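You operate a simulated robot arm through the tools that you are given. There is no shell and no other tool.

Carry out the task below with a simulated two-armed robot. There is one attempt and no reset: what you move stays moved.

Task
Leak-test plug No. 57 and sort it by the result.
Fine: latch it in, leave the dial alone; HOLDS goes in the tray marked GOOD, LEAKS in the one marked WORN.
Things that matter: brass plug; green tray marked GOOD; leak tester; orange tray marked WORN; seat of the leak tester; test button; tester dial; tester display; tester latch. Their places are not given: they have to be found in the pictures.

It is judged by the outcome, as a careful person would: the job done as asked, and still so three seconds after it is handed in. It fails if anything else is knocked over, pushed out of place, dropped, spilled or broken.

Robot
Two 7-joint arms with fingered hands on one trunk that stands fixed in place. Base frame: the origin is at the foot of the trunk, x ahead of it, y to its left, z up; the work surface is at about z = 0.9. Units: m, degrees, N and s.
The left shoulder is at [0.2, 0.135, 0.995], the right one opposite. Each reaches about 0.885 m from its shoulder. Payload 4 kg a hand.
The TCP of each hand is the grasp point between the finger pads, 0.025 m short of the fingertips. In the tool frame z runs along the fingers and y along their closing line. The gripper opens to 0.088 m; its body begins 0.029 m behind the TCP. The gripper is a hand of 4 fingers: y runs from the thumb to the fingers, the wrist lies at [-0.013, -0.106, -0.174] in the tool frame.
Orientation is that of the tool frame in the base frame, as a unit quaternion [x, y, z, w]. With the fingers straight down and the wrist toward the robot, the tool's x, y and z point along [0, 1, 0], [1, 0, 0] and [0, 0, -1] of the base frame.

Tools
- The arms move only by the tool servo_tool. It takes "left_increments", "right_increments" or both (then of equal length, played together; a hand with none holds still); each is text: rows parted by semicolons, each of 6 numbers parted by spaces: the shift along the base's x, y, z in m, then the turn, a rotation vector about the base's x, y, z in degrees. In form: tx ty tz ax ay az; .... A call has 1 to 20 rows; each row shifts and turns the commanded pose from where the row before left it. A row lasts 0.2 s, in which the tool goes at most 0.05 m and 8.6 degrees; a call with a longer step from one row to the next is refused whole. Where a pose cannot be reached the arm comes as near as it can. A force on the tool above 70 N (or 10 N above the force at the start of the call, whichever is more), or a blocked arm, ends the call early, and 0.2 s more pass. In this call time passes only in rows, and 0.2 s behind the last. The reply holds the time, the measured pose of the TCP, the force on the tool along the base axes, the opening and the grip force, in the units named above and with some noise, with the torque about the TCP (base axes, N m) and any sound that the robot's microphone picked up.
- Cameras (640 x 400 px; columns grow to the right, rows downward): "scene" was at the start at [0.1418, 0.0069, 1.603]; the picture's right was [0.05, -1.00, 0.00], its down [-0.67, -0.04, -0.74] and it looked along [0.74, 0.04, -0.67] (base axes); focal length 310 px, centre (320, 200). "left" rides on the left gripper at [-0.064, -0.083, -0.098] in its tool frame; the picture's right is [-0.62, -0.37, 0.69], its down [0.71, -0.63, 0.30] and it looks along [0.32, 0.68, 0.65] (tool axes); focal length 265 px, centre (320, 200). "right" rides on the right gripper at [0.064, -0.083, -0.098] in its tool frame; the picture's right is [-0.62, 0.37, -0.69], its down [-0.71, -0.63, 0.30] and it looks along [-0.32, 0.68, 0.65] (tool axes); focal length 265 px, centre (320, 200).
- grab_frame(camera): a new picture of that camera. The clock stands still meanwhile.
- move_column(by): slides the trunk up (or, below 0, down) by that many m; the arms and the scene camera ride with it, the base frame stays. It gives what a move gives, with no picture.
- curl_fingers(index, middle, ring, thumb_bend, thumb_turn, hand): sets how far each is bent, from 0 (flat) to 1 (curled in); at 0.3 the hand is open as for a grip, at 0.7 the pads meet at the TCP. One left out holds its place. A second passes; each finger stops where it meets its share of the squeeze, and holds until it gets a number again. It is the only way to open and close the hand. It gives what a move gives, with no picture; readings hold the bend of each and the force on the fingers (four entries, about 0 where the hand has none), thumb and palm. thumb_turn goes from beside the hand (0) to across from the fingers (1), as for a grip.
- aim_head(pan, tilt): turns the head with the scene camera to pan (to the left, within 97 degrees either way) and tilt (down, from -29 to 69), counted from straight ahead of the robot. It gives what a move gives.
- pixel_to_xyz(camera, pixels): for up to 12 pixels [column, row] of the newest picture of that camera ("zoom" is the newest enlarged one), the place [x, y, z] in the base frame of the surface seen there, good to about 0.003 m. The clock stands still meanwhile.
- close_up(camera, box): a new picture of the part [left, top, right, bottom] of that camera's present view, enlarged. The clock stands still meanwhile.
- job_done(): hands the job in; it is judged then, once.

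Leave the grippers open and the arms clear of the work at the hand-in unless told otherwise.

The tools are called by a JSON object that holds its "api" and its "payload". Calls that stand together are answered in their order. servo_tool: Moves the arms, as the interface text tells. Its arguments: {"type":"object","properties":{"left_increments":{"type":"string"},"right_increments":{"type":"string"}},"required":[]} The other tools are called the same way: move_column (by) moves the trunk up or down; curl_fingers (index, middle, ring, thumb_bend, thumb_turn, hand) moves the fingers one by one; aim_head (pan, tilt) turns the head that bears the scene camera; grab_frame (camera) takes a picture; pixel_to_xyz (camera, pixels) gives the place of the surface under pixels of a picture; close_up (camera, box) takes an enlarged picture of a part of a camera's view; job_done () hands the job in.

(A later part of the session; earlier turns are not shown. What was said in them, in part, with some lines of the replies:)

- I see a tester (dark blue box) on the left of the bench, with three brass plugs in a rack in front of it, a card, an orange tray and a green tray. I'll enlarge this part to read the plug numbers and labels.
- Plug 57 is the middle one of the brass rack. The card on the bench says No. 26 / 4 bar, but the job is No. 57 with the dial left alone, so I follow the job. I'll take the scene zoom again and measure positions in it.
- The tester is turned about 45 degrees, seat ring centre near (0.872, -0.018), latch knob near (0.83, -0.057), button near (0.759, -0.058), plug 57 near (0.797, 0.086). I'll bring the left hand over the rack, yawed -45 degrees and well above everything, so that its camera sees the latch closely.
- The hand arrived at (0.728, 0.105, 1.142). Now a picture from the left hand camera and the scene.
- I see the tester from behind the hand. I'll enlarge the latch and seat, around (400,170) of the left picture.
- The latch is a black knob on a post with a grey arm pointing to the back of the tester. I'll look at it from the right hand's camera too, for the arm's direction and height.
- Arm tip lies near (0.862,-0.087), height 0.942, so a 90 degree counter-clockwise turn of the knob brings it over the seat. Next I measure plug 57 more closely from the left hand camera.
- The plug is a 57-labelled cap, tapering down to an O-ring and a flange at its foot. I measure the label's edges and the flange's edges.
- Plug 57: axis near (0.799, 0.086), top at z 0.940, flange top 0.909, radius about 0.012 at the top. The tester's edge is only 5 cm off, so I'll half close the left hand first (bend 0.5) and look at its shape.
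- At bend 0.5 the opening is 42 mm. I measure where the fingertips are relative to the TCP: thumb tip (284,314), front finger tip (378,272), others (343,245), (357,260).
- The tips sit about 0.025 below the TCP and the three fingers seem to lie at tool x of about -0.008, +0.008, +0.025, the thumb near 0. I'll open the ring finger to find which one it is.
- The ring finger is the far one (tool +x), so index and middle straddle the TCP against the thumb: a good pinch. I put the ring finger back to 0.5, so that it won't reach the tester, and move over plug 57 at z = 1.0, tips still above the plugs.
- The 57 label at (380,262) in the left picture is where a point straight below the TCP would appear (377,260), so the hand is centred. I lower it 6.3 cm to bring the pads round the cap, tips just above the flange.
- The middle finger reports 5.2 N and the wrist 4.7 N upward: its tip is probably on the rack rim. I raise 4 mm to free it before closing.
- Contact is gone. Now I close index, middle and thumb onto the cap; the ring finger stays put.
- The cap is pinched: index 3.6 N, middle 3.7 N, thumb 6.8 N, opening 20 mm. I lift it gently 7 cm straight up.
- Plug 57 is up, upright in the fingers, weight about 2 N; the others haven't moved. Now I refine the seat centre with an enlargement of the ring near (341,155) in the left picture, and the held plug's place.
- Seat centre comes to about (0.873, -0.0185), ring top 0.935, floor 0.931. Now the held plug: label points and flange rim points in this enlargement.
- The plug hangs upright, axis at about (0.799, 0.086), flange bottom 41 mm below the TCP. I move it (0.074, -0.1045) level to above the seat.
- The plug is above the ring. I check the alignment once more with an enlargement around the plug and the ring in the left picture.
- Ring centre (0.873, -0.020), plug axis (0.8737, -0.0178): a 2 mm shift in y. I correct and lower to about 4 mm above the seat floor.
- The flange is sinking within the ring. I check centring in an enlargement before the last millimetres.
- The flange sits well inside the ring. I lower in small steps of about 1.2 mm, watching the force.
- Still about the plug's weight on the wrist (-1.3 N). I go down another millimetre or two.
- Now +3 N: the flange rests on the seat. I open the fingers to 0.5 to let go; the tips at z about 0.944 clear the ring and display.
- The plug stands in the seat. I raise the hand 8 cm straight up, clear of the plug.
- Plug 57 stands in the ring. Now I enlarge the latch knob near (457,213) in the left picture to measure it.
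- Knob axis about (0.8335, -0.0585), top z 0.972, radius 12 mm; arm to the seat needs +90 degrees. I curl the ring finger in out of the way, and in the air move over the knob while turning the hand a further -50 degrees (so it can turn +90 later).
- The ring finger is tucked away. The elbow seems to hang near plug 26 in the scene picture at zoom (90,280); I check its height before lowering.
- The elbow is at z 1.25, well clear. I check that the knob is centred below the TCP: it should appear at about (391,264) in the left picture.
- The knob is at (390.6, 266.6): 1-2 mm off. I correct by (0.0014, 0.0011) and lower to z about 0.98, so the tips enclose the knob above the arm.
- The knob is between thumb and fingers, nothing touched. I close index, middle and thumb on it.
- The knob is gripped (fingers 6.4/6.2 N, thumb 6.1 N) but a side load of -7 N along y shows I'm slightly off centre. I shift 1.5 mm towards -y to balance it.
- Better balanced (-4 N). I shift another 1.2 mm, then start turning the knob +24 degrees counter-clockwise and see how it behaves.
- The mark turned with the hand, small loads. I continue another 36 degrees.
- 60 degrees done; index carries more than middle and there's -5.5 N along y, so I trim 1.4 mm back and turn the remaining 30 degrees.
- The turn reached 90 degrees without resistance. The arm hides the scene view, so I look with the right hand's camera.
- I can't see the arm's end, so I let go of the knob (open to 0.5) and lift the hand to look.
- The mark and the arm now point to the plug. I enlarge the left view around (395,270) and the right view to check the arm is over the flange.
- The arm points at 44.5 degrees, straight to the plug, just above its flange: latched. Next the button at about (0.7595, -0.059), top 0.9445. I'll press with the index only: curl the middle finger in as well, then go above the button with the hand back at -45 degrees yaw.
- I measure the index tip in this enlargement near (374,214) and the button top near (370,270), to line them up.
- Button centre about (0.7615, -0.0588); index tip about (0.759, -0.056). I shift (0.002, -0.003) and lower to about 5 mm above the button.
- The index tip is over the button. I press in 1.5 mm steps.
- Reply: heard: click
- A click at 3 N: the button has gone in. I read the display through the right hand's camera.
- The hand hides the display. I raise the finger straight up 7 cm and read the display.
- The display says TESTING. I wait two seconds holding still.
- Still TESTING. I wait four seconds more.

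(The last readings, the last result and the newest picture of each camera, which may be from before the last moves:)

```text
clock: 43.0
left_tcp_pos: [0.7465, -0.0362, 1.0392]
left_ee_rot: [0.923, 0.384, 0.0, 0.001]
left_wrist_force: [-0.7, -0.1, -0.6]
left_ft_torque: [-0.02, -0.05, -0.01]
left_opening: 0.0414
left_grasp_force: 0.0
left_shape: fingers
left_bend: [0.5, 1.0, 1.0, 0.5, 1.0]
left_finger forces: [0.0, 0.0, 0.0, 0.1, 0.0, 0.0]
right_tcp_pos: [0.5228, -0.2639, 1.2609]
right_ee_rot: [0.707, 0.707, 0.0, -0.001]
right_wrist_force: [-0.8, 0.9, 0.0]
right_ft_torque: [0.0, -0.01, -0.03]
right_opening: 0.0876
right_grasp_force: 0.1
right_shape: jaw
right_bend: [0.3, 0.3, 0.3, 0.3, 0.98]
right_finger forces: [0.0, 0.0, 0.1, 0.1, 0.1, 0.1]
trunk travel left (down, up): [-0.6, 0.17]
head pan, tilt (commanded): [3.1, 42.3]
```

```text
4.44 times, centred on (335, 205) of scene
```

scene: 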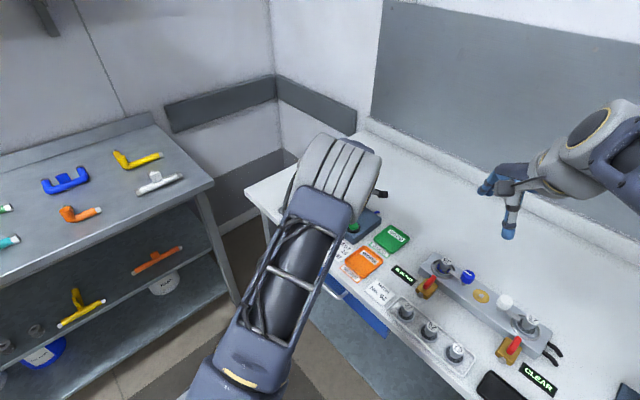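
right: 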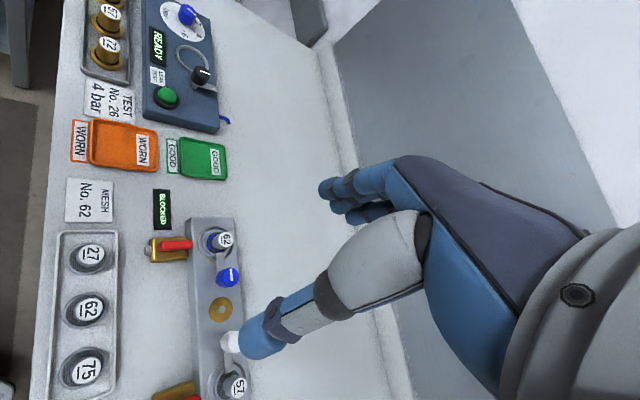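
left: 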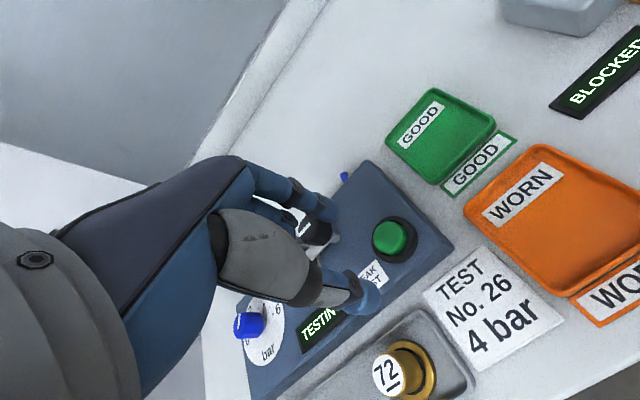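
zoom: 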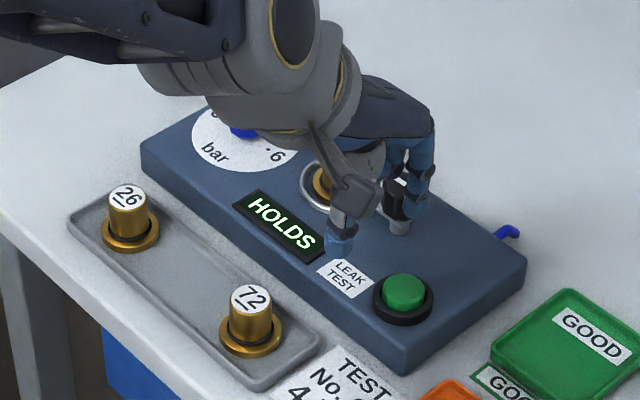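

The display reads HOLDS: No. 57 goes in the green GOOD tray. First I unlatch: reopen the middle finger to 0.5 and go back over the knob, turning the hand +40 degrees as before.

{"api": "curl_fingers", "payload": {"hand": "left", "middle": 0.5}}

{"api": "servo_tool", "payload": {"left_increments": "0.0145 -0.0041 0.01 0 0 6.667; 0.0145 -0.0041 0.01 0 0 6.667; 0.0145 -0.0041 0.008 0 0 6.667; 0.0145 -0.0041 0.005 0 0 6.667; 0.0145 -0.0041 0 0 0 6.667; 0.0145 -0.0041 0 0 0 6.667; 0 0 0 0 0 0"}}

{"api": "grab_frame", "payload": {"camera": "left"}}

{"api": "close_up", "payload": {"camera": "left", "box": [330, 230, 440, 310]}}

```text
clock: 44.0
left_tcp_pos: [0.7462, -0.0364, 1.0389]
left_ee_rot: [0.923, 0.384, -0.001, 0.001]
left_wrist_force: [-0.1, 0.3, 0.4]
left_ft_torque: [0.02, 0.0, 0.02]
left_opening: 0.0412
left_grasp_force: 0.1
left_shape: fingers
left_bend: [0.5, 0.5, 1.0, 0.5, 1.0]
left_finger forces: [0.0, 0.1, 0.1, 0.0, 0.0, 0.0]
right_tcp_pos: [0.5241, -0.2635, 1.262]
right_ee_rot: [0.707, 0.707, 0.0, 0.0]
right_wrist_force: [0.7, -0.8, -0.1]
right_ft_torque: [0.0, 0.03, 0.01]
right_opening: 0.0877
right_grasp_force: 0.0
right_shape: jaw
right_bend: [0.3, 0.3, 0.3, 0.3, 0.98]
right_finger forces: [0.0, 0.1, 0.0, 0.0, 0.1, 0.0]
trunk travel left (down, up): [-0.6, 0.17]
head pan, tilt (commanded): [3.1, 42.3]
```

```text
clock: 45.6
left_tcp_pos: [0.8346, -0.0602, 1.072]
left_ee_rot: [0.736, 0.677, 0.0, 0.0]
left_wrist_force: [0.3, 0.0, 0.8]
left_ft_torque: [0.0, 0.02, -0.02]
left_opening: 0.041
left_grasp_force: 0.1
left_shape: fingers
left_bend: [0.5, 0.5, 1.0, 0.5, 1.0]
left_finger forces: [0.1, 0.1, 0.1, 0.0, 0.0, 0.0]
right_tcp_pos: [0.5241, -0.263, 1.261]
right_ee_rot: [0.707, 0.707, 0.0, 0.001]
right_wrist_force: [0.4, 0.5, 0.2]
right_ft_torque: [-0.03, -0.01, 0.03]
right_opening: 0.0877
right_grasp_force: 0.1
right_shape: jaw
right_bend: [0.3, 0.3, 0.3, 0.3, 0.98]
right_finger forces: [0.0, 0.0, 0.0, 0.0, 0.0, 0.0]
trunk travel left (down, up): [-0.6, 0.17]
head pan, tilt (commanded): [3.1, 42.3]
```

```text
taken
```

left: 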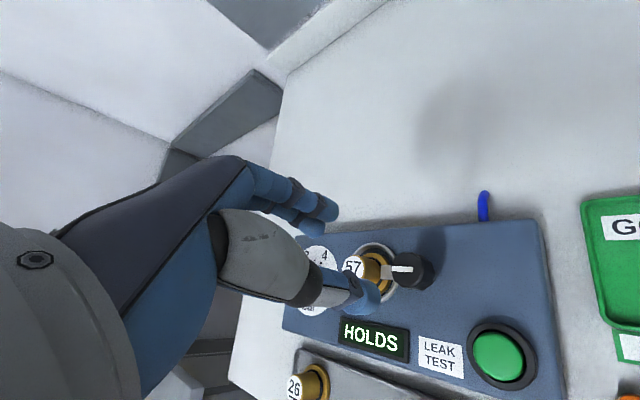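

```text
5.00 times, centred on (385, 270) of left
```

zoom: 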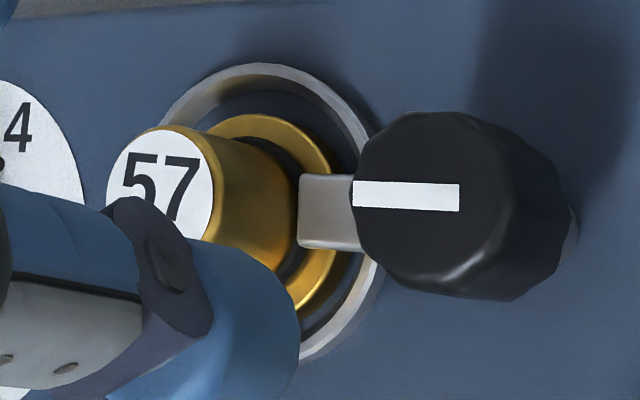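

Same view as when I left the knob, HOLDS confirmed. I lower 9 cm straight down onto the knob again.

{"api": "servo_tool", "payload": {"left_increments": "0 0 -0.025 0 0 0; 0 0 -0.025 0 0 0; 0 0 -0.02 0 0 0; 0 0 -0.012 0 0 0; 0 0 -0.008 0 0 0; 0 0 0 0 0 0"}}

{"api": "curl_fingers", "payload": {"hand": "left", "index": 0.7, "middle": 0.7, "thumb_bend": 0.7}}

```text
clock: 47.0
left_tcp_pos: [0.834, -0.0602, 0.981]
left_ee_rot: [0.737, 0.676, 0.0, 0.0]
left_wrist_force: [-0.4, -0.7, -0.4]
left_ft_torque: [-0.01, -0.01, -0.01]
left_opening: 0.0413
left_grasp_force: 0.1
left_shape: fingers
left_bend: [0.5, 0.5, 1.0, 0.5, 1.0]
left_finger forces: [0.1, 0.1, 0.0, 0.0, 0.0, 0.1]
right_tcp_pos: [0.5231, -0.2642, 1.2614]
right_ee_rot: [0.707, 0.707, 0.0, 0.001]
right_wrist_force: [0.9, 0.2, 0.9]
right_ft_torque: [-0.02, 0.0, -0.01]
right_opening: 0.0878
right_grasp_force: 0.1
right_shape: jaw
right_bend: [0.3, 0.3, 0.3, 0.3, 0.98]
right_finger forces: [0.0, 0.0, 0.1, 0.1, 0.1, 0.0]
trunk travel left (down, up): [-0.6, 0.17]
head pan, tilt (commanded): [3.1, 42.3]
```

```text
clock: 48.0
left_tcp_pos: [0.8345, -0.0619, 0.9804]
left_ee_rot: [0.737, 0.676, 0.001, 0.0]
left_wrist_force: [4.0, -0.7, -2.2]
left_ft_torque: [0.02, -0.08, 0.02]
left_opening: 0.0194
left_grasp_force: 8.0
left_shape: fingers
left_bend: [0.61, 0.64, 1.0, 0.61, 1.0]
left_finger forces: [5.3, 5.0, 0.0, 0.0, 6.6, 0.1]
right_tcp_pos: [0.5238, -0.2637, 1.2611]
right_ee_rot: [0.707, 0.707, 0.0, -0.001]
right_wrist_force: [-0.4, 1.1, -0.5]
right_ft_torque: [0.0, 0.0, 0.02]
right_opening: 0.0877
right_grasp_force: 0.0
right_shape: jaw
right_bend: [0.3, 0.3, 0.3, 0.3, 0.98]
right_finger forces: [0.0, 0.1, 0.0, 0.0, 0.0, 0.0]
trunk travel left (down, up): [-0.6, 0.17]
head pan, tilt (commanded): [3.1, 42.3]
```

Gripped again with a +4 N side load along x; I trim 1.2 mm, then turn the knob back -48 degrees (clockwise).

{"api": "servo_tool", "payload": {"left_increments": "0.0012 0 0 0 0 0; 0 -0.0002 0 0 0 -6; 0 -0.0002 0 0 0 -6; -0.0001 -0.0002 0 0 0 -6; -0.0001 -0.0002 0 0 0 -6; -0.0001 -0.0002 0 0 0 -6; -0.0001 -0.0002 0 0 0 -6; -0.0002 -0.0001 0 0 0 -6; -0.0002 -0.0001 0 0 0 -6; 0 0 0 0 0 0"}}

{"api": "close_up", "payload": {"camera": "scene", "box": [310, 150, 390, 230]}}

{"api": "grab_frame", "payload": {"camera": "left"}}

```text
clock: 50.2
left_tcp_pos: [0.8353, -0.062, 0.9812]
left_ee_rot: [0.948, 0.318, 0.0, 0.001]
left_wrist_force: [-1.6, -0.1, 2.4]
left_ft_torque: [0.05, 0.05, 0.01]
left_opening: 0.0194
left_grasp_force: 8.6
left_shape: fingers
left_bend: [0.63, 0.65, 1.0, 0.6, 1.0]
left_finger forces: [4.3, 4.1, 0.0, 0.0, 9.4, 0.0]
right_tcp_pos: [0.5234, -0.2642, 1.2617]
right_ee_rot: [0.708, 0.707, -0.001, 0.0]
right_wrist_force: [0.2, -0.3, -0.2]
right_ft_torque: [-0.02, -0.01, 0.04]
right_opening: 0.0876
right_grasp_force: 0.0
right_shape: jaw
right_bend: [0.3, 0.3, 0.3, 0.3, 0.98]
right_finger forces: [0.0, 0.1, 0.0, 0.0, 0.0, 0.0]
trunk travel left (down, up): [-0.6, 0.17]
head pan, tilt (commanded): [3.1, 42.3]
```

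```text
5.00 times, centred on (350, 190) of scene
```

zoom: 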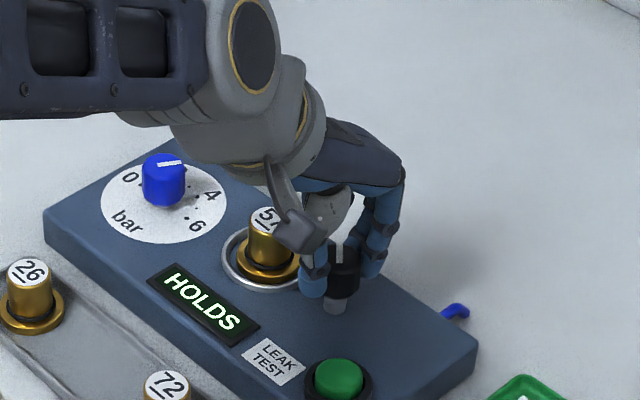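

```text
taken
```

left: 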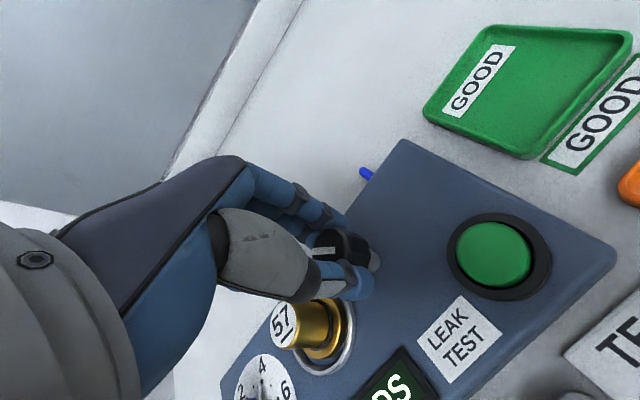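

The knob turns with the hand and the plug stays put. I turn the remaining -42 degrees.

{"api": "servo_tool", "payload": {"left_increments": "-0.0002 -0.0001 0 0 0 -6; -0.0002 -0.0001 0 0 0 -6; -0.0002 0 0 0 0 -6; -0.0002 0 0 0 0 -6; -0.0002 0 0 0 0 -6; -0.0002 0 0 0 0 -6; -0.0002 0 0 0 0 -6; 0 0 0 0 0 0"}}

{"api": "close_up", "payload": {"camera": "scene", "box": [310, 150, 390, 230]}}

{"api": "grab_frame", "payload": {"camera": "left"}}

```text
clock: 52.0
left_tcp_pos: [0.8329, -0.0623, 0.9806]
left_ee_rot: [0.999, -0.043, 0.001, 0.0]
left_wrist_force: [-1.1, 0.3, -1.8]
left_ft_torque: [0.0, 0.06, 0.0]
left_opening: 0.0192
left_grasp_force: 8.8
left_shape: fingers
left_bend: [0.63, 0.65, 1.0, 0.6, 1.0]
left_finger forces: [4.8, 4.3, 0.0, 0.0, 8.3, 0.1]
right_tcp_pos: [0.5248, -0.263, 1.2605]
right_ee_rot: [0.707, 0.707, 0.0, -0.001]
right_wrist_force: [-0.5, 1.0, -0.1]
right_ft_torque: [0.0, 0.01, -0.02]
right_opening: 0.0876
right_grasp_force: 0.2
right_shape: jaw
right_bend: [0.3, 0.3, 0.3, 0.3, 0.98]
right_finger forces: [0.0, 0.0, 0.0, 0.0, 0.0, 0.1]
trunk travel left (down, up): [-0.6, 0.17]
head pan, tilt (commanded): [3.1, 42.3]
```

```text
5.00 times, centred on (350, 190) of scene
```

zoom: 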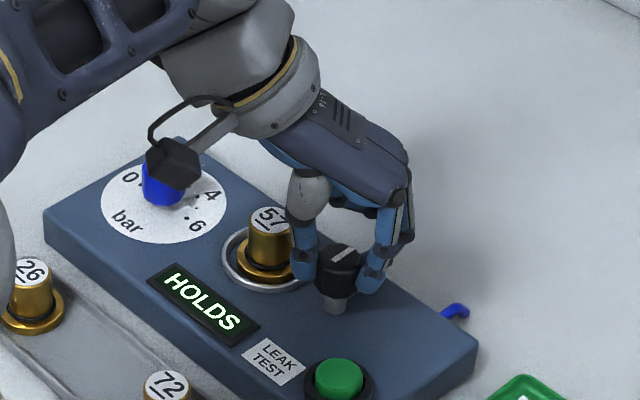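

```text
taken
```

left: 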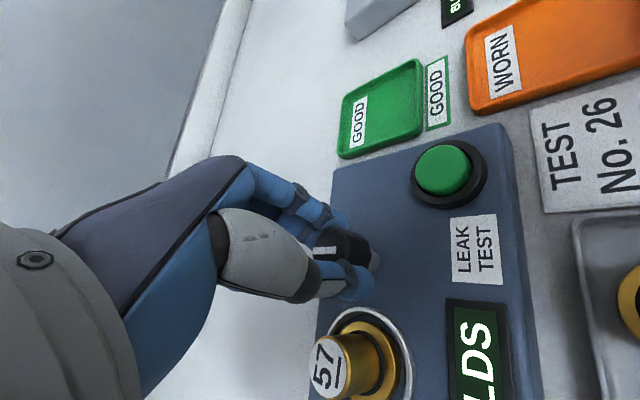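

The knob is turned back. I release it and lift 8 cm.

{"api": "curl_fingers", "payload": {"hand": "left", "index": 0.5, "middle": 0.5, "thumb_bend": 0.5}}

{"api": "servo_tool", "payload": {"left_increments": "0 0 0.01 0 0 0; 0 0 0.02 0 0 0; 0 0 0.025 0 0 0; 0 0 0.025 0 0 0; 0 0 0 0 0 0"}}

{"api": "grab_frame", "payload": {"camera": "left"}}

{"api": "close_up", "payload": {"camera": "scene", "box": [310, 150, 390, 230]}}

```text
clock: 53.0
left_tcp_pos: [0.8334, -0.0628, 0.9819]
left_ee_rot: [0.999, -0.043, -0.001, -0.001]
left_wrist_force: [-0.1, 0.8, -0.3]
left_ft_torque: [-0.03, 0.01, -0.02]
left_opening: 0.0409
left_grasp_force: 0.0
left_shape: fingers
left_bend: [0.5, 0.5, 1.0, 0.5, 1.0]
left_finger forces: [0.0, 0.1, 0.1, 0.0, 0.0, 0.0]
right_tcp_pos: [0.5243, -0.2629, 1.2611]
right_ee_rot: [0.707, 0.707, 0.0, 0.001]
right_wrist_force: [-0.5, -0.2, -0.3]
right_ft_torque: [0.01, -0.04, -0.02]
right_opening: 0.0877
right_grasp_force: 0.1
right_shape: jaw
right_bend: [0.3, 0.3, 0.3, 0.3, 0.98]
right_finger forces: [0.0, 0.0, 0.1, 0.0, 0.0, 0.1]
trunk travel left (down, up): [-0.6, 0.17]
head pan, tilt (commanded): [3.1, 42.3]
```

```text
clock: 54.2
left_tcp_pos: [0.8327, -0.0635, 1.0618]
left_ee_rot: [0.999, -0.042, 0.0, 0.0]
left_wrist_force: [-0.1, 0.8, 0.7]
left_ft_torque: [0.01, 0.02, 0.02]
left_opening: 0.041
left_grasp_force: 0.0
left_shape: fingers
left_bend: [0.5, 0.5, 1.0, 0.5, 1.0]
left_finger forces: [0.0, 0.0, 0.0, 0.0, 0.0, 0.0]
right_tcp_pos: [0.524, -0.2642, 1.2618]
right_ee_rot: [0.707, 0.707, 0.0, 0.001]
right_wrist_force: [0.4, 0.5, -0.8]
right_ft_torque: [-0.03, 0.03, -0.02]
right_opening: 0.0875
right_grasp_force: 0.0
right_shape: jaw
right_bend: [0.3, 0.3, 0.3, 0.3, 0.98]
right_finger forces: [0.0, 0.0, 0.0, 0.0, 0.0, 0.0]
trunk travel left (down, up): [-0.6, 0.17]
head pan, tilt (commanded): [3.1, 42.3]
```

```text
taken
```

left: 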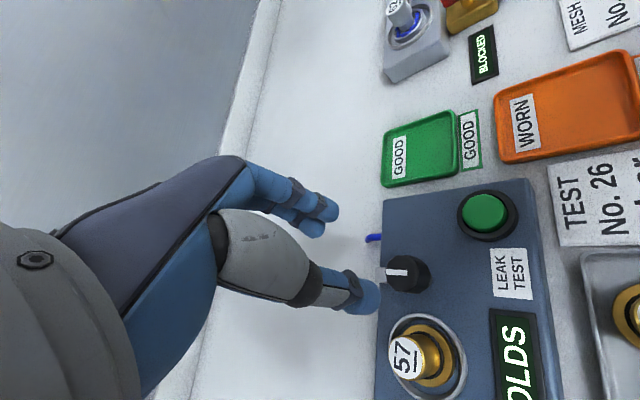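

```text
5.00 times, centred on (350, 190) of scene
```

zoom: 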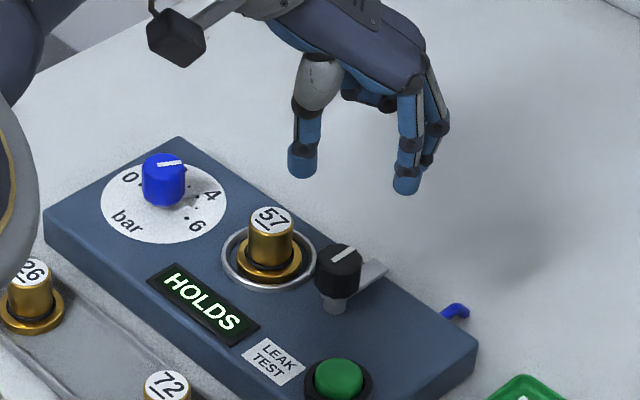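

The latch arm points away again and the plug is free. I move back over the plug in the air, turning the hand +50 degrees to -45 yaw.

{"api": "servo_tool", "payload": {"left_increments": "0.0057 0.006 0 0 0 7.143; 0.0057 0.006 0 0 0 7.143; 0.0057 0.006 0 0 0 7.143; 0.0057 0.006 0 0 0 7.143; 0.0057 0.006 0 0 0 7.143; 0.0057 0.006 0 0 0 7.143; 0.0057 0.006 0 0 0 7.143; 0 0 0 0 0 0"}}

{"api": "close_up", "payload": {"camera": "left", "box": [330, 210, 460, 330]}}

{"api": "close_up", "payload": {"camera": "scene", "box": [300, 150, 420, 270]}}

```text
clock: 56.0
left_tcp_pos: [0.8729, -0.0205, 1.0597]
left_ee_rot: [0.923, 0.384, 0.0, 0.0]
left_wrist_force: [0.3, 0.4, -0.3]
left_ft_torque: [-0.01, 0.03, 0.02]
left_opening: 0.041
left_grasp_force: 0.0
left_shape: fingers
left_bend: [0.5, 0.5, 1.0, 0.5, 1.0]
left_finger forces: [0.0, 0.0, 0.0, 0.0, 0.0, 0.0]
right_tcp_pos: [0.5239, -0.2644, 1.2613]
right_ee_rot: [0.707, 0.707, 0.001, 0.0]
right_wrist_force: [0.4, -0.1, 0.0]
right_ft_torque: [-0.03, 0.03, -0.01]
right_opening: 0.0877
right_grasp_force: 0.1
right_shape: jaw
right_bend: [0.3, 0.3, 0.3, 0.3, 0.98]
right_finger forces: [0.0, 0.0, 0.1, 0.0, 0.0, 0.1]
trunk travel left (down, up): [-0.6, 0.17]
head pan, tilt (commanded): [3.1, 42.3]
```

```text
3.33 times, centred on (395, 270) of left
```

zoom: 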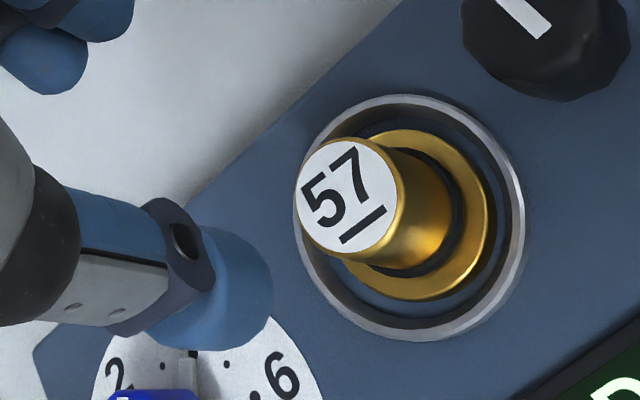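

```text
3.33 times, centred on (360, 210) of scene
```

zoom: 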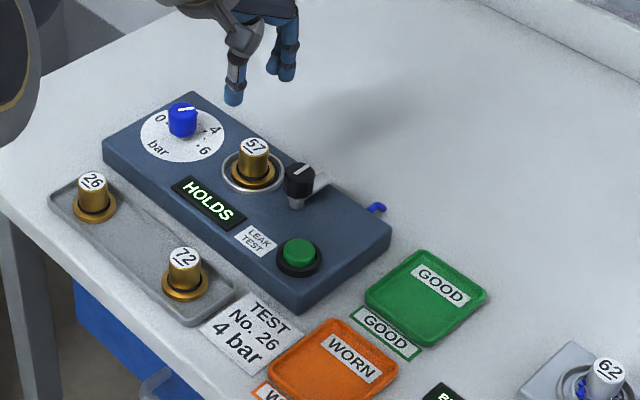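

The label is where it was relative to the hand when I gripped it in the rack, so the hand is centred. In the scene enlargement I also measure the green tray: centre (420,305), corners (422,256), (482,297), (425,340), (370,292), label (440,285), rim.

{"api": "pixel_to_xyz", "payload": {"camera": "zoom", "pixels": [[415, 310], [424, 254], [486, 296], [426, 345], [367, 293], [440, 285], [400, 290], [430, 325], [388, 335], [253, 147], [420, 268], [470, 298]]}}

```text
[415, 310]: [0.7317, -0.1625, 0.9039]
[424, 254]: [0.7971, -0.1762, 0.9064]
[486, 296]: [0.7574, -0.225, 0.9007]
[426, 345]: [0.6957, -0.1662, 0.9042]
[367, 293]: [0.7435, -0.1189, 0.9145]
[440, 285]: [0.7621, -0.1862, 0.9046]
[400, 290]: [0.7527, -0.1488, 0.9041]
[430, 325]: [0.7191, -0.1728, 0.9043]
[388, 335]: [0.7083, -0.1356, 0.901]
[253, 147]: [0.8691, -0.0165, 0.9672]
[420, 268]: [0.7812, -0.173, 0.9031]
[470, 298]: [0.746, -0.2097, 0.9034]
```

Green tray centre is about (0.747, -0.171), floor z 0.904, rim about 0.91. Now I lower 9 cm round the plug in the seat (with a 1 mm trim in y) and, in the same rows, draw the idle right hand 10 cm away to the right to leave room.

{"api": "servo_tool", "payload": {"left_increments": "-0.0003 0.001 -0.015 0 0 0; 0 0 -0.025 0 0 0; 0 0 -0.02 0 0 0; 0 0 -0.015 0 0 0; 0 0 -0.009 0 0 0; 0 0 -0.005 0 0 0; 0 0 0 0 0 0", "right_increments": "-0.01 -0.02 0 0 0 0; -0.01 -0.02 0 0 0 0; -0.01 -0.02 0 0 0 0; -0.01 -0.02 0 0 0 0; -0.01 -0.02 0 0 0 0; 0 0 0 0 0 0; 0 0 0 0 0 0"}}

{"api": "grab_frame", "payload": {"camera": "left"}}

{"api": "grab_frame", "payload": {"camera": "scene"}}

```text
clock: 57.6
left_tcp_pos: [0.8707, -0.0198, 0.9731]
left_ee_rot: [0.924, 0.383, 0.0, -0.001]
left_wrist_force: [0.3, 0.3, 0.4]
left_ft_torque: [0.0, 0.04, 0.02]
left_opening: 0.041
left_grasp_force: 0.0
left_shape: fingers
left_bend: [0.5, 0.5, 1.0, 0.5, 1.0]
left_finger forces: [0.0, 0.1, 0.0, 0.0, 0.0, 0.0]
right_tcp_pos: [0.4735, -0.3638, 1.2619]
right_ee_rot: [0.707, 0.707, 0.0, 0.0]
right_wrist_force: [0.2, -1.1, 0.1]
right_ft_torque: [-0.01, 0.03, 0.03]
right_opening: 0.0879
right_grasp_force: 0.1
right_shape: jaw
right_bend: [0.3, 0.3, 0.3, 0.3, 0.98]
right_finger forces: [0.0, 0.0, 0.0, 0.1, 0.1, 0.1]
trunk travel left (down, up): [-0.6, 0.17]
head pan, tilt (commanded): [3.1, 42.3]
```

```text
taken
```

left: 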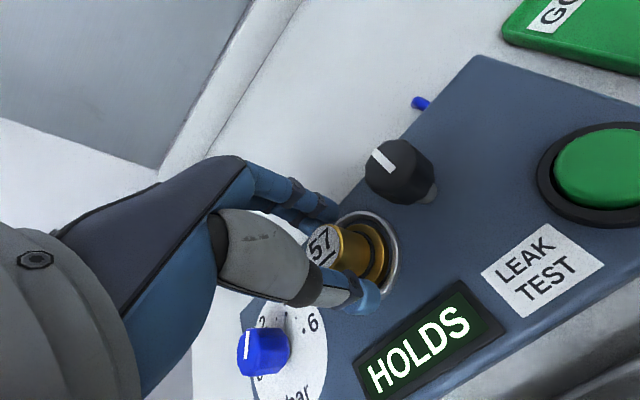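

```text
taken
```

scene: 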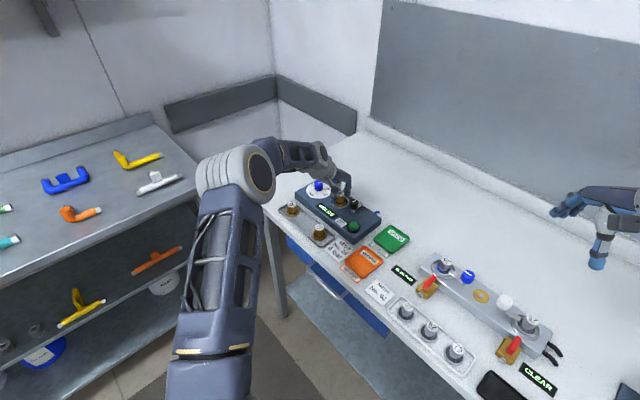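

The plug is between the fingers, no contact. I lower 2 mm more and close index, middle and thumb on it.

{"api": "servo_tool", "payload": {"left_increments": "0 0 -0.0025 0 0 0; 0 0 0 0 0 0"}}

{"api": "curl_fingers", "payload": {"hand": "left", "index": 0.68, "middle": 0.68, "thumb_bend": 0.68}}

```text
clock: 58.2
left_tcp_pos: [0.8702, -0.0185, 0.9697]
left_ee_rot: [0.923, 0.384, 0.0, 0.0]
left_wrist_force: [-0.9, 0.0, 0.1]
left_ft_torque: [0.0, 0.06, -0.01]
left_opening: 0.041
left_grasp_force: 0.0
left_shape: fingers
left_bend: [0.5, 0.5, 1.0, 0.5, 1.0]
left_finger forces: [0.0, 0.0, 0.0, 0.0, 0.1, 0.1]
right_tcp_pos: [0.4725, -0.3639, 1.2629]
right_ee_rot: [0.707, 0.707, 0.0, 0.0]
right_wrist_force: [0.4, -1.0, 0.5]
right_ft_torque: [-0.02, -0.01, 0.0]
right_opening: 0.0874
right_grasp_force: 0.1
right_shape: jaw
right_bend: [0.3, 0.3, 0.3, 0.3, 0.98]
right_finger forces: [0.1, 0.0, 0.0, 0.0, 0.1, 0.0]
trunk travel left (down, up): [-0.6, 0.17]
head pan, tilt (commanded): [3.1, 42.3]
```

```text
clock: 59.2
left_tcp_pos: [0.8713, -0.0191, 0.9708]
left_ee_rot: [0.923, 0.384, 0.0, 0.0]
left_wrist_force: [0.1, -0.4, 0.4]
left_ft_torque: [-0.03, 0.0, 0.02]
left_opening: 0.0196
left_grasp_force: 7.0
left_shape: fingers
left_bend: [0.62, 0.63, 1.0, 0.6, 1.0]
left_finger forces: [3.7, 3.5, 0.1, 0.0, 6.7, 0.0]
right_tcp_pos: [0.4739, -0.3645, 1.2621]
right_ee_rot: [0.707, 0.707, 0.0, 0.0]
right_wrist_force: [0.1, -1.0, 0.0]
right_ft_torque: [-0.01, -0.02, 0.03]
right_opening: 0.0875
right_grasp_force: 0.1
right_shape: jaw
right_bend: [0.3, 0.3, 0.3, 0.3, 0.98]
right_finger forces: [0.0, 0.0, 0.0, 0.0, 0.1, 0.1]
trunk travel left (down, up): [-0.6, 0.17]
head pan, tilt (commanded): [3.1, 42.3]
```

Firm grip as before (3.7/3.5/6.7 N). I lift straight up 9 cm.

{"api": "servo_tool", "payload": {"left_increments": "0 0 0.004 0 0 0; 0 0 0.008 0 0 0; 0 0 0.013 0 0 0; 0 0 0.016 0 0 0; 0 0 0.016 0 0 0; 0 0 0.016 0 0 0; 0 0 0.012 0 0 0; 0 0 0.005 0 0 0; 0 0 0 0 0 0"}}

{"api": "grab_frame", "payload": {"camera": "left"}}

{"api": "close_up", "payload": {"camera": "scene", "box": [290, 130, 420, 260]}}

```text
clock: 61.2
left_tcp_pos: [0.8724, -0.0198, 1.0615]
left_ee_rot: [0.924, 0.384, 0.0, 0.0]
left_wrist_force: [-0.5, 0.4, -1.6]
left_ft_torque: [0.0, 0.03, 0.0]
left_opening: 0.0198
left_grasp_force: 6.7
left_shape: fingers
left_bend: [0.62, 0.63, 1.0, 0.59, 1.0]
left_finger forces: [3.6, 3.4, 0.1, 0.0, 6.7, 0.1]
right_tcp_pos: [0.4738, -0.3647, 1.262]
right_ee_rot: [0.708, 0.707, 0.0, 0.0]
right_wrist_force: [-0.1, -0.7, -0.6]
right_ft_torque: [-0.02, 0.0, 0.0]
right_opening: 0.0872
right_grasp_force: 0.1
right_shape: jaw
right_bend: [0.3, 0.3, 0.3, 0.3, 0.98]
right_finger forces: [0.0, 0.0, 0.0, 0.0, 0.0, 0.1]
trunk travel left (down, up): [-0.6, 0.17]
head pan, tilt (commanded): [3.1, 42.3]
```

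```text
taken
```

left: 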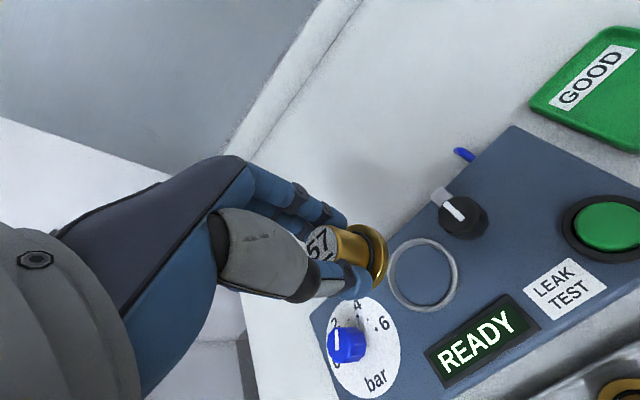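

```text
3.08 times, centred on (355, 195) of scene
```

zoom: 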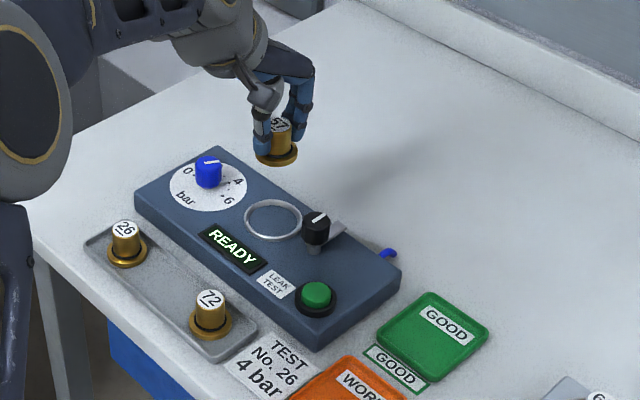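

Plug 57 is out and the display is back at READY. I carry it level, flange 5 cm above the knob, to over the green tray: (-0.1255, -0.1515).

{"api": "servo_tool", "payload": {"left_increments": "-0.008 -0.0095 0 0 0 0; -0.0145 -0.0175 0 0 0 0; -0.0165 -0.02 0 0 0 0; -0.0165 -0.02 0 0 0 0; -0.0165 -0.02 0 0 0 0; -0.0165 -0.02 0 0 0 0; -0.0165 -0.02 0 0 0 0; -0.013 -0.0155 0 0 0 0; -0.0075 -0.009 0 0 0 0; 0 0 0 0 0 0"}}

{"api": "grab_frame", "payload": {"camera": "left"}}

{"api": "grab_frame", "payload": {"camera": "scene"}}

```text
clock: 63.4
left_tcp_pos: [0.7484, -0.1712, 1.0599]
left_ee_rot: [0.923, 0.384, 0.0, 0.0]
left_wrist_force: [0.2, 0.3, -2.6]
left_ft_torque: [0.03, -0.02, 0.01]
left_opening: 0.0194
left_grasp_force: 6.5
left_shape: fingers
left_bend: [0.62, 0.63, 1.0, 0.59, 1.0]
left_finger forces: [3.6, 3.3, 0.1, 0.0, 6.7, 0.0]
right_tcp_pos: [0.4737, -0.3641, 1.2611]
right_ee_rot: [0.707, 0.707, 0.0, 0.0]
right_wrist_force: [0.0, 0.1, 0.3]
right_ft_torque: [0.01, 0.0, 0.01]
right_opening: 0.0876
right_grasp_force: 0.0
right_shape: jaw
right_bend: [0.3, 0.3, 0.3, 0.3, 0.98]
right_finger forces: [0.0, 0.1, 0.1, 0.0, 0.0, 0.0]
trunk travel left (down, up): [-0.6, 0.17]
head pan, tilt (commanded): [3.1, 42.3]
```

```text
taken
```

left: 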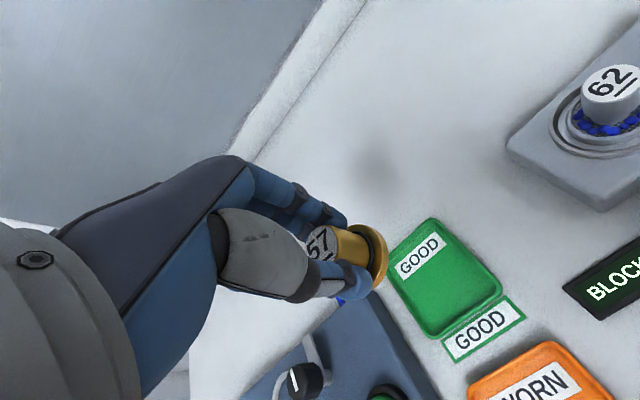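

```text
taken
```

scene: 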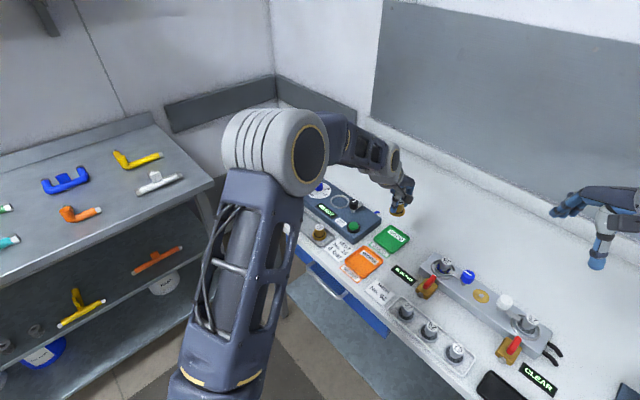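

Straight below the plug is about (435,276) in the left picture, inside the tray but perhaps a bit off its centre. I measure the tray with this camera.

{"api": "close_up", "payload": {"camera": "left", "box": [370, 200, 530, 360]}}

```text
2.50 times, centred on (450, 280) of left
```

zoom: 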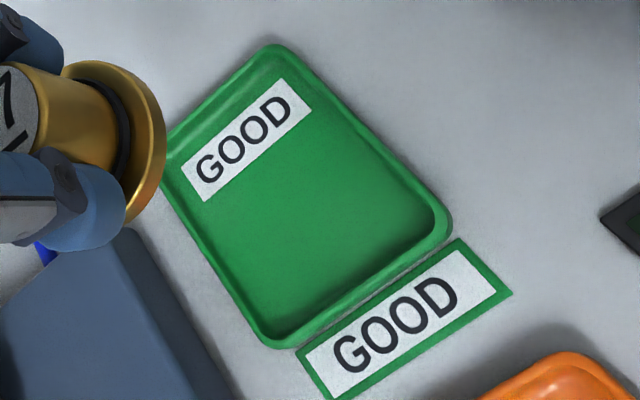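

{"api": "pixel_to_xyz", "payload": {"camera": "zoom", "pixels": [[272, 52], [444, 222], [278, 342], [168, 170], [300, 220], [360, 120], [225, 265], [370, 285], [290, 70], [425, 215], [275, 325], [250, 230]]}}

```text
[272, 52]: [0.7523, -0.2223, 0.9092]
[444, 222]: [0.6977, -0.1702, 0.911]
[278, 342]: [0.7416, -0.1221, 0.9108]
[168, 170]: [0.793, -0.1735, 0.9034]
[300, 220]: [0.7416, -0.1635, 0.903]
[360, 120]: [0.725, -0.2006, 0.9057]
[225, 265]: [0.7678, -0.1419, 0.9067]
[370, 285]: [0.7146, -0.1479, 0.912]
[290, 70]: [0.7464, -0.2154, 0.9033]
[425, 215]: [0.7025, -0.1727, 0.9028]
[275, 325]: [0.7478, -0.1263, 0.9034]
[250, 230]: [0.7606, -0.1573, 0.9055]
```

Tray centre from here: (0.746, -0.172). I trim (-0.0015, -0.001) and lower 10.6 cm, to about 1 cm above the tray floor.

{"api": "servo_tool", "payload": {"left_increments": "-0.0015 -0.001 -0.01 0 0 0; 0 0 -0.02 0 0 0; 0 0 -0.022 0 0 0; 0 0 -0.022 0 0 0; 0 0 -0.018 0 0 0; 0 0 -0.01 0 0 0; 0 0 -0.004 0 0 0; 0 0 0 0 0 0"}}

{"api": "grab_frame", "payload": {"camera": "left"}}

{"api": "close_up", "payload": {"camera": "scene", "box": [340, 170, 440, 270]}}

```text
clock: 65.2
left_tcp_pos: [0.7465, -0.1714, 0.9527]
left_ee_rot: [0.923, 0.384, 0.001, 0.0]
left_wrist_force: [-0.1, 0.5, -1.4]
left_ft_torque: [0.03, -0.02, -0.02]
left_opening: 0.0198
left_grasp_force: 6.4
left_shape: fingers
left_bend: [0.62, 0.63, 1.0, 0.59, 1.0]
left_finger forces: [3.5, 3.4, 0.0, 0.0, 6.5, 0.0]
right_tcp_pos: [0.4742, -0.3643, 1.2617]
right_ee_rot: [0.707, 0.707, 0.0, 0.0]
right_wrist_force: [0.5, -0.3, -0.6]
right_ft_torque: [0.02, 0.0, 0.01]
right_opening: 0.0879
right_grasp_force: 0.1
right_shape: jaw
right_bend: [0.3, 0.3, 0.3, 0.3, 0.98]
right_finger forces: [0.1, 0.0, 0.0, 0.1, 0.0, 0.0]
trunk travel left (down, up): [-0.6, 0.17]
head pan, tilt (commanded): [3.1, 42.3]
```

```text
taken
```

left: 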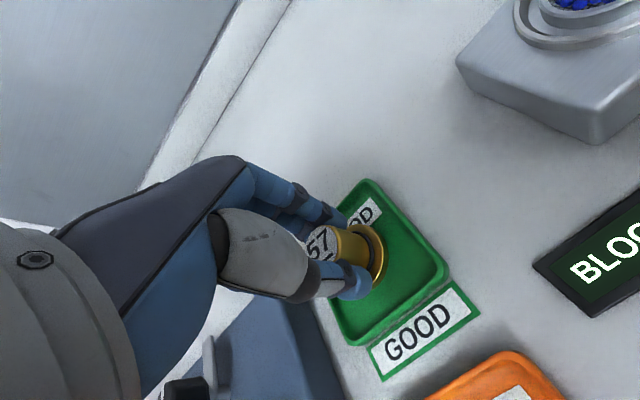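

```text
4.00 times, centred on (390, 220) of scene
```

zoom: 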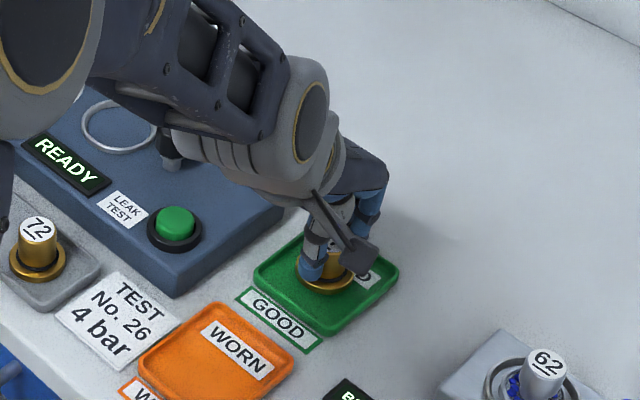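

The plug is over the middle of the tray. I lower 6 mm, then by millimetres until I feel the floor.

{"api": "servo_tool", "payload": {"left_increments": "0 0 -0.003 0 0 0; 0 0 -0.002 0 0 0; 0 0 -0.001 0 0 0; 0 0 0 0 0 0"}}

{"api": "servo_tool", "payload": {"left_increments": "0 0 -0.001 0 0 0; 0 0 -0.001 0 0 0; 0 0 0 0 0 0"}}

```text
clock: 66.2
left_tcp_pos: [0.7452, -0.1714, 0.9477]
left_ee_rot: [0.923, 0.384, 0.001, 0.0]
left_wrist_force: [0.0, 0.6, -1.5]
left_ft_torque: [0.0, 0.04, 0.03]
left_opening: 0.0196
left_grasp_force: 6.9
left_shape: fingers
left_bend: [0.62, 0.63, 1.0, 0.59, 1.0]
left_finger forces: [3.6, 3.4, 0.1, 0.0, 6.5, 0.0]
right_tcp_pos: [0.4731, -0.3645, 1.2614]
right_ee_rot: [0.707, 0.707, 0.001, 0.001]
right_wrist_force: [-0.1, -0.4, 0.0]
right_ft_torque: [0.05, 0.0, 0.0]
right_opening: 0.0879
right_grasp_force: 0.0
right_shape: jaw
right_bend: [0.3, 0.3, 0.3, 0.3, 0.98]
right_finger forces: [0.0, 0.0, 0.0, 0.1, 0.0, 0.0]
trunk travel left (down, up): [-0.6, 0.17]
head pan, tilt (commanded): [3.1, 42.3]
```

```text
clock: 67.0
left_tcp_pos: [0.7456, -0.1727, 0.9455]
left_ee_rot: [0.923, 0.384, 0.0, 0.001]
left_wrist_force: [-0.2, 0.8, -1.7]
left_ft_torque: [0.0, 0.0, 0.03]
left_opening: 0.0196
left_grasp_force: 6.9
left_shape: fingers
left_bend: [0.62, 0.63, 1.0, 0.59, 1.0]
left_finger forces: [3.5, 3.4, 0.0, 0.1, 6.5, 0.0]
right_tcp_pos: [0.4739, -0.3644, 1.2613]
right_ee_rot: [0.707, 0.707, -0.001, 0.0]
right_wrist_force: [-0.6, 0.8, -0.6]
right_ft_torque: [0.0, 0.01, -0.02]
right_opening: 0.0875
right_grasp_force: 0.0
right_shape: jaw
right_bend: [0.3, 0.3, 0.3, 0.3, 0.98]
right_finger forces: [0.0, 0.0, 0.0, 0.1, 0.1, 0.0]
trunk travel left (down, up): [-0.6, 0.17]
head pan, tilt (commanded): [3.1, 42.3]
```

Still carrying the weight (-1.7 N). Another millimetre and a half, step by step.

{"api": "servo_tool", "payload": {"left_increments": "0 0 -0.001 0 0 0; 0 0 0 0 0 0"}}

{"api": "servo_tool", "payload": {"left_increments": "0 0 -0.001 0 0 0; 0 0 0 0 0 0"}}

```text
clock: 67.6
left_tcp_pos: [0.7459, -0.1717, 0.9444]
left_ee_rot: [0.923, 0.384, 0.0, 0.0]
left_wrist_force: [0.0, -0.7, -1.3]
left_ft_torque: [-0.03, 0.01, 0.02]
left_opening: 0.0194
left_grasp_force: 6.9
left_shape: fingers
left_bend: [0.62, 0.63, 1.0, 0.59, 1.0]
left_finger forces: [3.5, 3.3, 0.0, 0.0, 6.7, 0.0]
right_tcp_pos: [0.4728, -0.3643, 1.262]
right_ee_rot: [0.707, 0.708, 0.0, 0.0]
right_wrist_force: [0.3, -0.2, -0.1]
right_ft_torque: [0.0, 0.0, -0.05]
right_opening: 0.0872
right_grasp_force: 0.1
right_shape: jaw
right_bend: [0.3, 0.3, 0.3, 0.3, 0.98]
right_finger forces: [0.1, 0.1, 0.1, 0.0, 0.0, 0.0]
trunk travel left (down, up): [-0.6, 0.17]
head pan, tilt (commanded): [3.1, 42.3]
```

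```text
clock: 68.2
left_tcp_pos: [0.7457, -0.1721, 0.9437]
left_ee_rot: [0.923, 0.384, 0.0, -0.001]
left_wrist_force: [-1.5, -0.4, 0.3]
left_ft_torque: [0.04, 0.03, -0.02]
left_opening: 0.0195
left_grasp_force: 6.9
left_shape: fingers
left_bend: [0.62, 0.64, 1.0, 0.59, 1.0]
left_finger forces: [3.4, 3.4, 0.0, 0.1, 7.2, 0.1]
right_tcp_pos: [0.4728, -0.3647, 1.2619]
right_ee_rot: [0.707, 0.707, 0.001, 0.001]
right_wrist_force: [0.7, 0.7, 0.5]
right_ft_torque: [0.0, -0.02, 0.01]
right_opening: 0.0878
right_grasp_force: 0.1
right_shape: jaw
right_bend: [0.3, 0.3, 0.3, 0.3, 0.98]
right_finger forces: [0.0, 0.0, 0.1, 0.0, 0.0, 0.1]
trunk travel left (down, up): [-0.6, 0.17]
head pan, tilt (commanded): [3.1, 42.3]
```

The load has gone (+0.3 N): it's touching. Half a millimetre more to be sure, then I open.

{"api": "servo_tool", "payload": {"left_increments": "0 0 -0.0006 0 0 0; 0 0 0 0 0 0"}}

{"api": "curl_fingers", "payload": {"hand": "left", "index": 0.5, "middle": 0.5, "thumb_bend": 0.5}}

{"api": "grab_frame", "payload": {"camera": "left"}}

```text
clock: 68.8
left_tcp_pos: [0.7452, -0.1731, 0.9431]
left_ee_rot: [0.924, 0.383, 0.0, 0.0]
left_wrist_force: [0.8, 0.4, 2.4]
left_ft_torque: [0.0, 0.0, -0.02]
left_opening: 0.0195
left_grasp_force: 7.4
left_shape: fingers
left_bend: [0.62, 0.64, 1.0, 0.6, 1.0]
left_finger forces: [3.7, 3.9, 0.1, 0.1, 6.9, 0.0]
right_tcp_pos: [0.4727, -0.3646, 1.2623]
right_ee_rot: [0.707, 0.707, -0.001, 0.0]
right_wrist_force: [-0.3, 0.0, 0.0]
right_ft_torque: [-0.07, -0.06, -0.01]
right_opening: 0.0877
right_grasp_force: 0.0
right_shape: jaw
right_bend: [0.3, 0.3, 0.3, 0.3, 0.98]
right_finger forces: [0.0, 0.0, 0.0, 0.0, 0.1, 0.1]
trunk travel left (down, up): [-0.6, 0.17]
head pan, tilt (commanded): [3.1, 42.3]
```

```text
clock: 69.8
left_tcp_pos: [0.7469, -0.1732, 0.9438]
left_ee_rot: [0.924, 0.383, 0.0, 0.0]
left_wrist_force: [0.9, -0.5, 0.4]
left_ft_torque: [0.03, -0.02, -0.02]
left_opening: 0.0412
left_grasp_force: 0.1
left_shape: fingers
left_bend: [0.5, 0.5, 1.0, 0.5, 1.0]
left_finger forces: [0.0, 0.0, 0.1, 0.0, 0.1, 0.1]
right_tcp_pos: [0.4723, -0.3638, 1.262]
right_ee_rot: [0.707, 0.707, 0.0, 0.0]
right_wrist_force: [1.0, -0.4, -0.4]
right_ft_torque: [-0.01, -0.02, 0.0]
right_opening: 0.0879
right_grasp_force: 0.0
right_shape: jaw
right_bend: [0.3, 0.3, 0.3, 0.3, 0.98]
right_finger forces: [0.0, 0.0, 0.0, 0.1, 0.0, 0.0]
trunk travel left (down, up): [-0.6, 0.17]
head pan, tilt (commanded): [3.1, 42.3]
```

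```text
taken
```

left: 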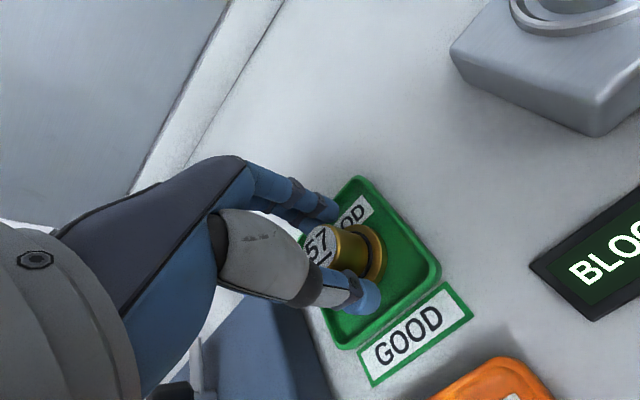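

The plug stands in the green tray, released. I raise the hand straight up 12 cm.

{"api": "servo_tool", "payload": {"left_increments": "0 0 0.006 0 0 0; 0 0 0.014 0 0 0; 0 0 0.025 0 0 0; 0 0 0.03 0 0 0; 0 0 0.03 0 0 0; 0 0 0.03 0 0 0"}}

{"api": "grab_frame", "payload": {"camera": "left"}}

```text
clock: 71.2
left_tcp_pos: [0.7453, -0.1722, 1.0778]
left_ee_rot: [0.924, 0.383, 0.0, 0.0]
left_wrist_force: [-0.4, 0.5, 0.7]
left_ft_torque: [0.03, 0.02, -0.01]
left_opening: 0.041
left_grasp_force: 0.1
left_shape: fingers
left_bend: [0.5, 0.5, 1.0, 0.5, 1.0]
left_finger forces: [0.1, 0.0, 0.1, 0.0, 0.1, 0.0]
right_tcp_pos: [0.4741, -0.3651, 1.2612]
right_ee_rot: [0.707, 0.707, 0.0, 0.0]
right_wrist_force: [-0.3, 0.2, 0.7]
right_ft_torque: [0.02, 0.02, 0.01]
right_opening: 0.0873
right_grasp_force: 0.0
right_shape: jaw
right_bend: [0.3, 0.3, 0.3, 0.3, 0.98]
right_finger forces: [0.1, 0.1, 0.0, 0.0, 0.0, 0.1]
trunk travel left (down, up): [-0.6, 0.17]
head pan, tilt (commanded): [3.1, 42.3]
```

```text
taken
```

left: 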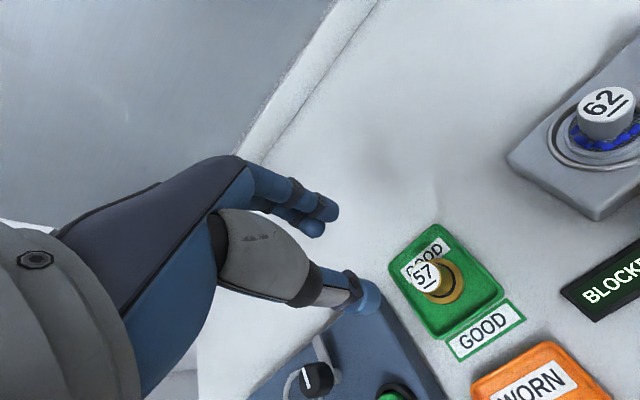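

Plug 57 stands in the middle of the GOOD tray. I retract the left arm upward and back near its starting place, then open the hand fully.

{"api": "servo_tool", "payload": {"left_increments": "0 0 0.035 0 0 0; 0 0 0.035 0 0 0; -0.02 0.028 0.01 0 0 3.75; -0.02 0.028 0.01 0 0 3.75; -0.02 0.028 0.01 0 0 3.75; -0.02 0.028 0.01 0 0 3.75; -0.02 0.028 0.01 0 0 3.75; -0.02 0.028 0.01 0 0 3.75; -0.02 0.028 0.01 0 0 3.75; -0.02 0.028 0.01 0 0 3.75; -0.02 0.028 0.01 0 0 3.75; -0.02 0.028 0.01 0 0 3.75; -0.02 0.028 0 0 0 3.75; -0.02 0.028 0 0 0 3.75"}}

{"api": "curl_fingers", "payload": {"hand": "left", "index": 0.3, "middle": 0.3, "ring": 0.3, "thumb_bend": 0.3}}

{"api": "grab_frame", "payload": {"camera": "scene"}}

{"api": "close_up", "payload": {"camera": "scene", "box": [270, 160, 430, 290]}}

```text
clock: 74.2
left_tcp_pos: [0.5058, 0.1631, 1.2469]
left_ee_rot: [0.707, 0.707, 0.0, -0.001]
left_wrist_force: [-0.5, 0.9, 0.2]
left_ft_torque: [-0.04, -0.04, 0.03]
left_opening: 0.0408
left_grasp_force: 0.0
left_shape: fingers
left_bend: [0.5, 0.5, 1.0, 0.5, 1.0]
left_finger forces: [0.0, 0.1, 0.0, 0.0, 0.1, 0.0]
right_tcp_pos: [0.4739, -0.3644, 1.2621]
right_ee_rot: [0.708, 0.707, 0.0, 0.0]
right_wrist_force: [0.2, 0.8, 0.0]
right_ft_torque: [-0.02, 0.03, 0.01]
right_opening: 0.0876
right_grasp_force: 0.0
right_shape: jaw
right_bend: [0.3, 0.3, 0.3, 0.3, 0.98]
right_finger forces: [0.1, 0.0, 0.0, 0.0, 0.1, 0.1]
trunk travel left (down, up): [-0.6, 0.17]
head pan, tilt (commanded): [3.1, 42.3]
```

```text
clock: 75.2
left_tcp_pos: [0.5077, 0.1631, 1.2479]
left_ee_rot: [0.706, 0.708, 0.0, 0.0]
left_wrist_force: [0.1, 1.0, -0.6]
left_ft_torque: [0.02, 0.02, 0.02]
left_opening: 0.0844
left_grasp_force: 0.0
left_shape: fingers
left_bend: [0.3, 0.3, 0.3, 0.3, 0.98]
left_finger forces: [0.0, 0.1, 0.1, 0.0, 0.0, 0.0]
right_tcp_pos: [0.4742, -0.3652, 1.2617]
right_ee_rot: [0.707, 0.707, 0.0, 0.0]
right_wrist_force: [0.9, -0.8, 0.7]
right_ft_torque: [-0.01, -0.01, 0.02]
right_opening: 0.0876
right_grasp_force: 0.0
right_shape: jaw
right_bend: [0.3, 0.3, 0.3, 0.3, 0.98]
right_finger forces: [0.0, 0.0, 0.0, 0.0, 0.0, 0.1]
trunk travel left (down, up): [-0.6, 0.17]
head pan, tilt (commanded): [3.1, 42.3]
```

```text
taken
```

scene: 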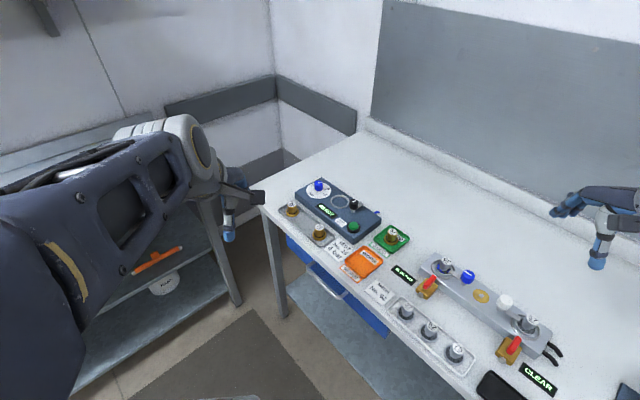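

```text
3.08 times, centred on (350, 225) of scene
```

zoom: 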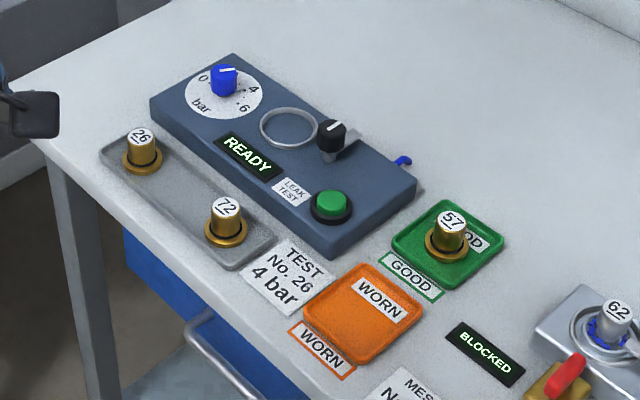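

Plug 57 stands upright in the green GOOD tray. The dial is as it was, the tester reads READY and the latch is back open. Plugs 26 and 72 and the trays are in their places, and both hands are open and clear. I hand the job in.

{"api": "job_done", "payload": {}}

```text
The job is handed in.
```

Plug No. 57 passed its leak test: the display read HOLDS. It now stands upright in the green tray marked GOOD.

- **Test:** I seated the plug, latched it in and pressed the test button once. The dial was left alone.
- **Card on the bench:** It reads "TEST No. 26, 4 bar", which doesn't match your instructions. I followed yours and tested No. 57 at the dial's existing setting.
- **How it was left:** I turned the latch back open, and the display reads READY. Plugs 26 and 72 are still in the rack, and nothing else was moved or knocked over. Both hands are open and clear of the work.

The job has been handed in; no verdict came back with it.
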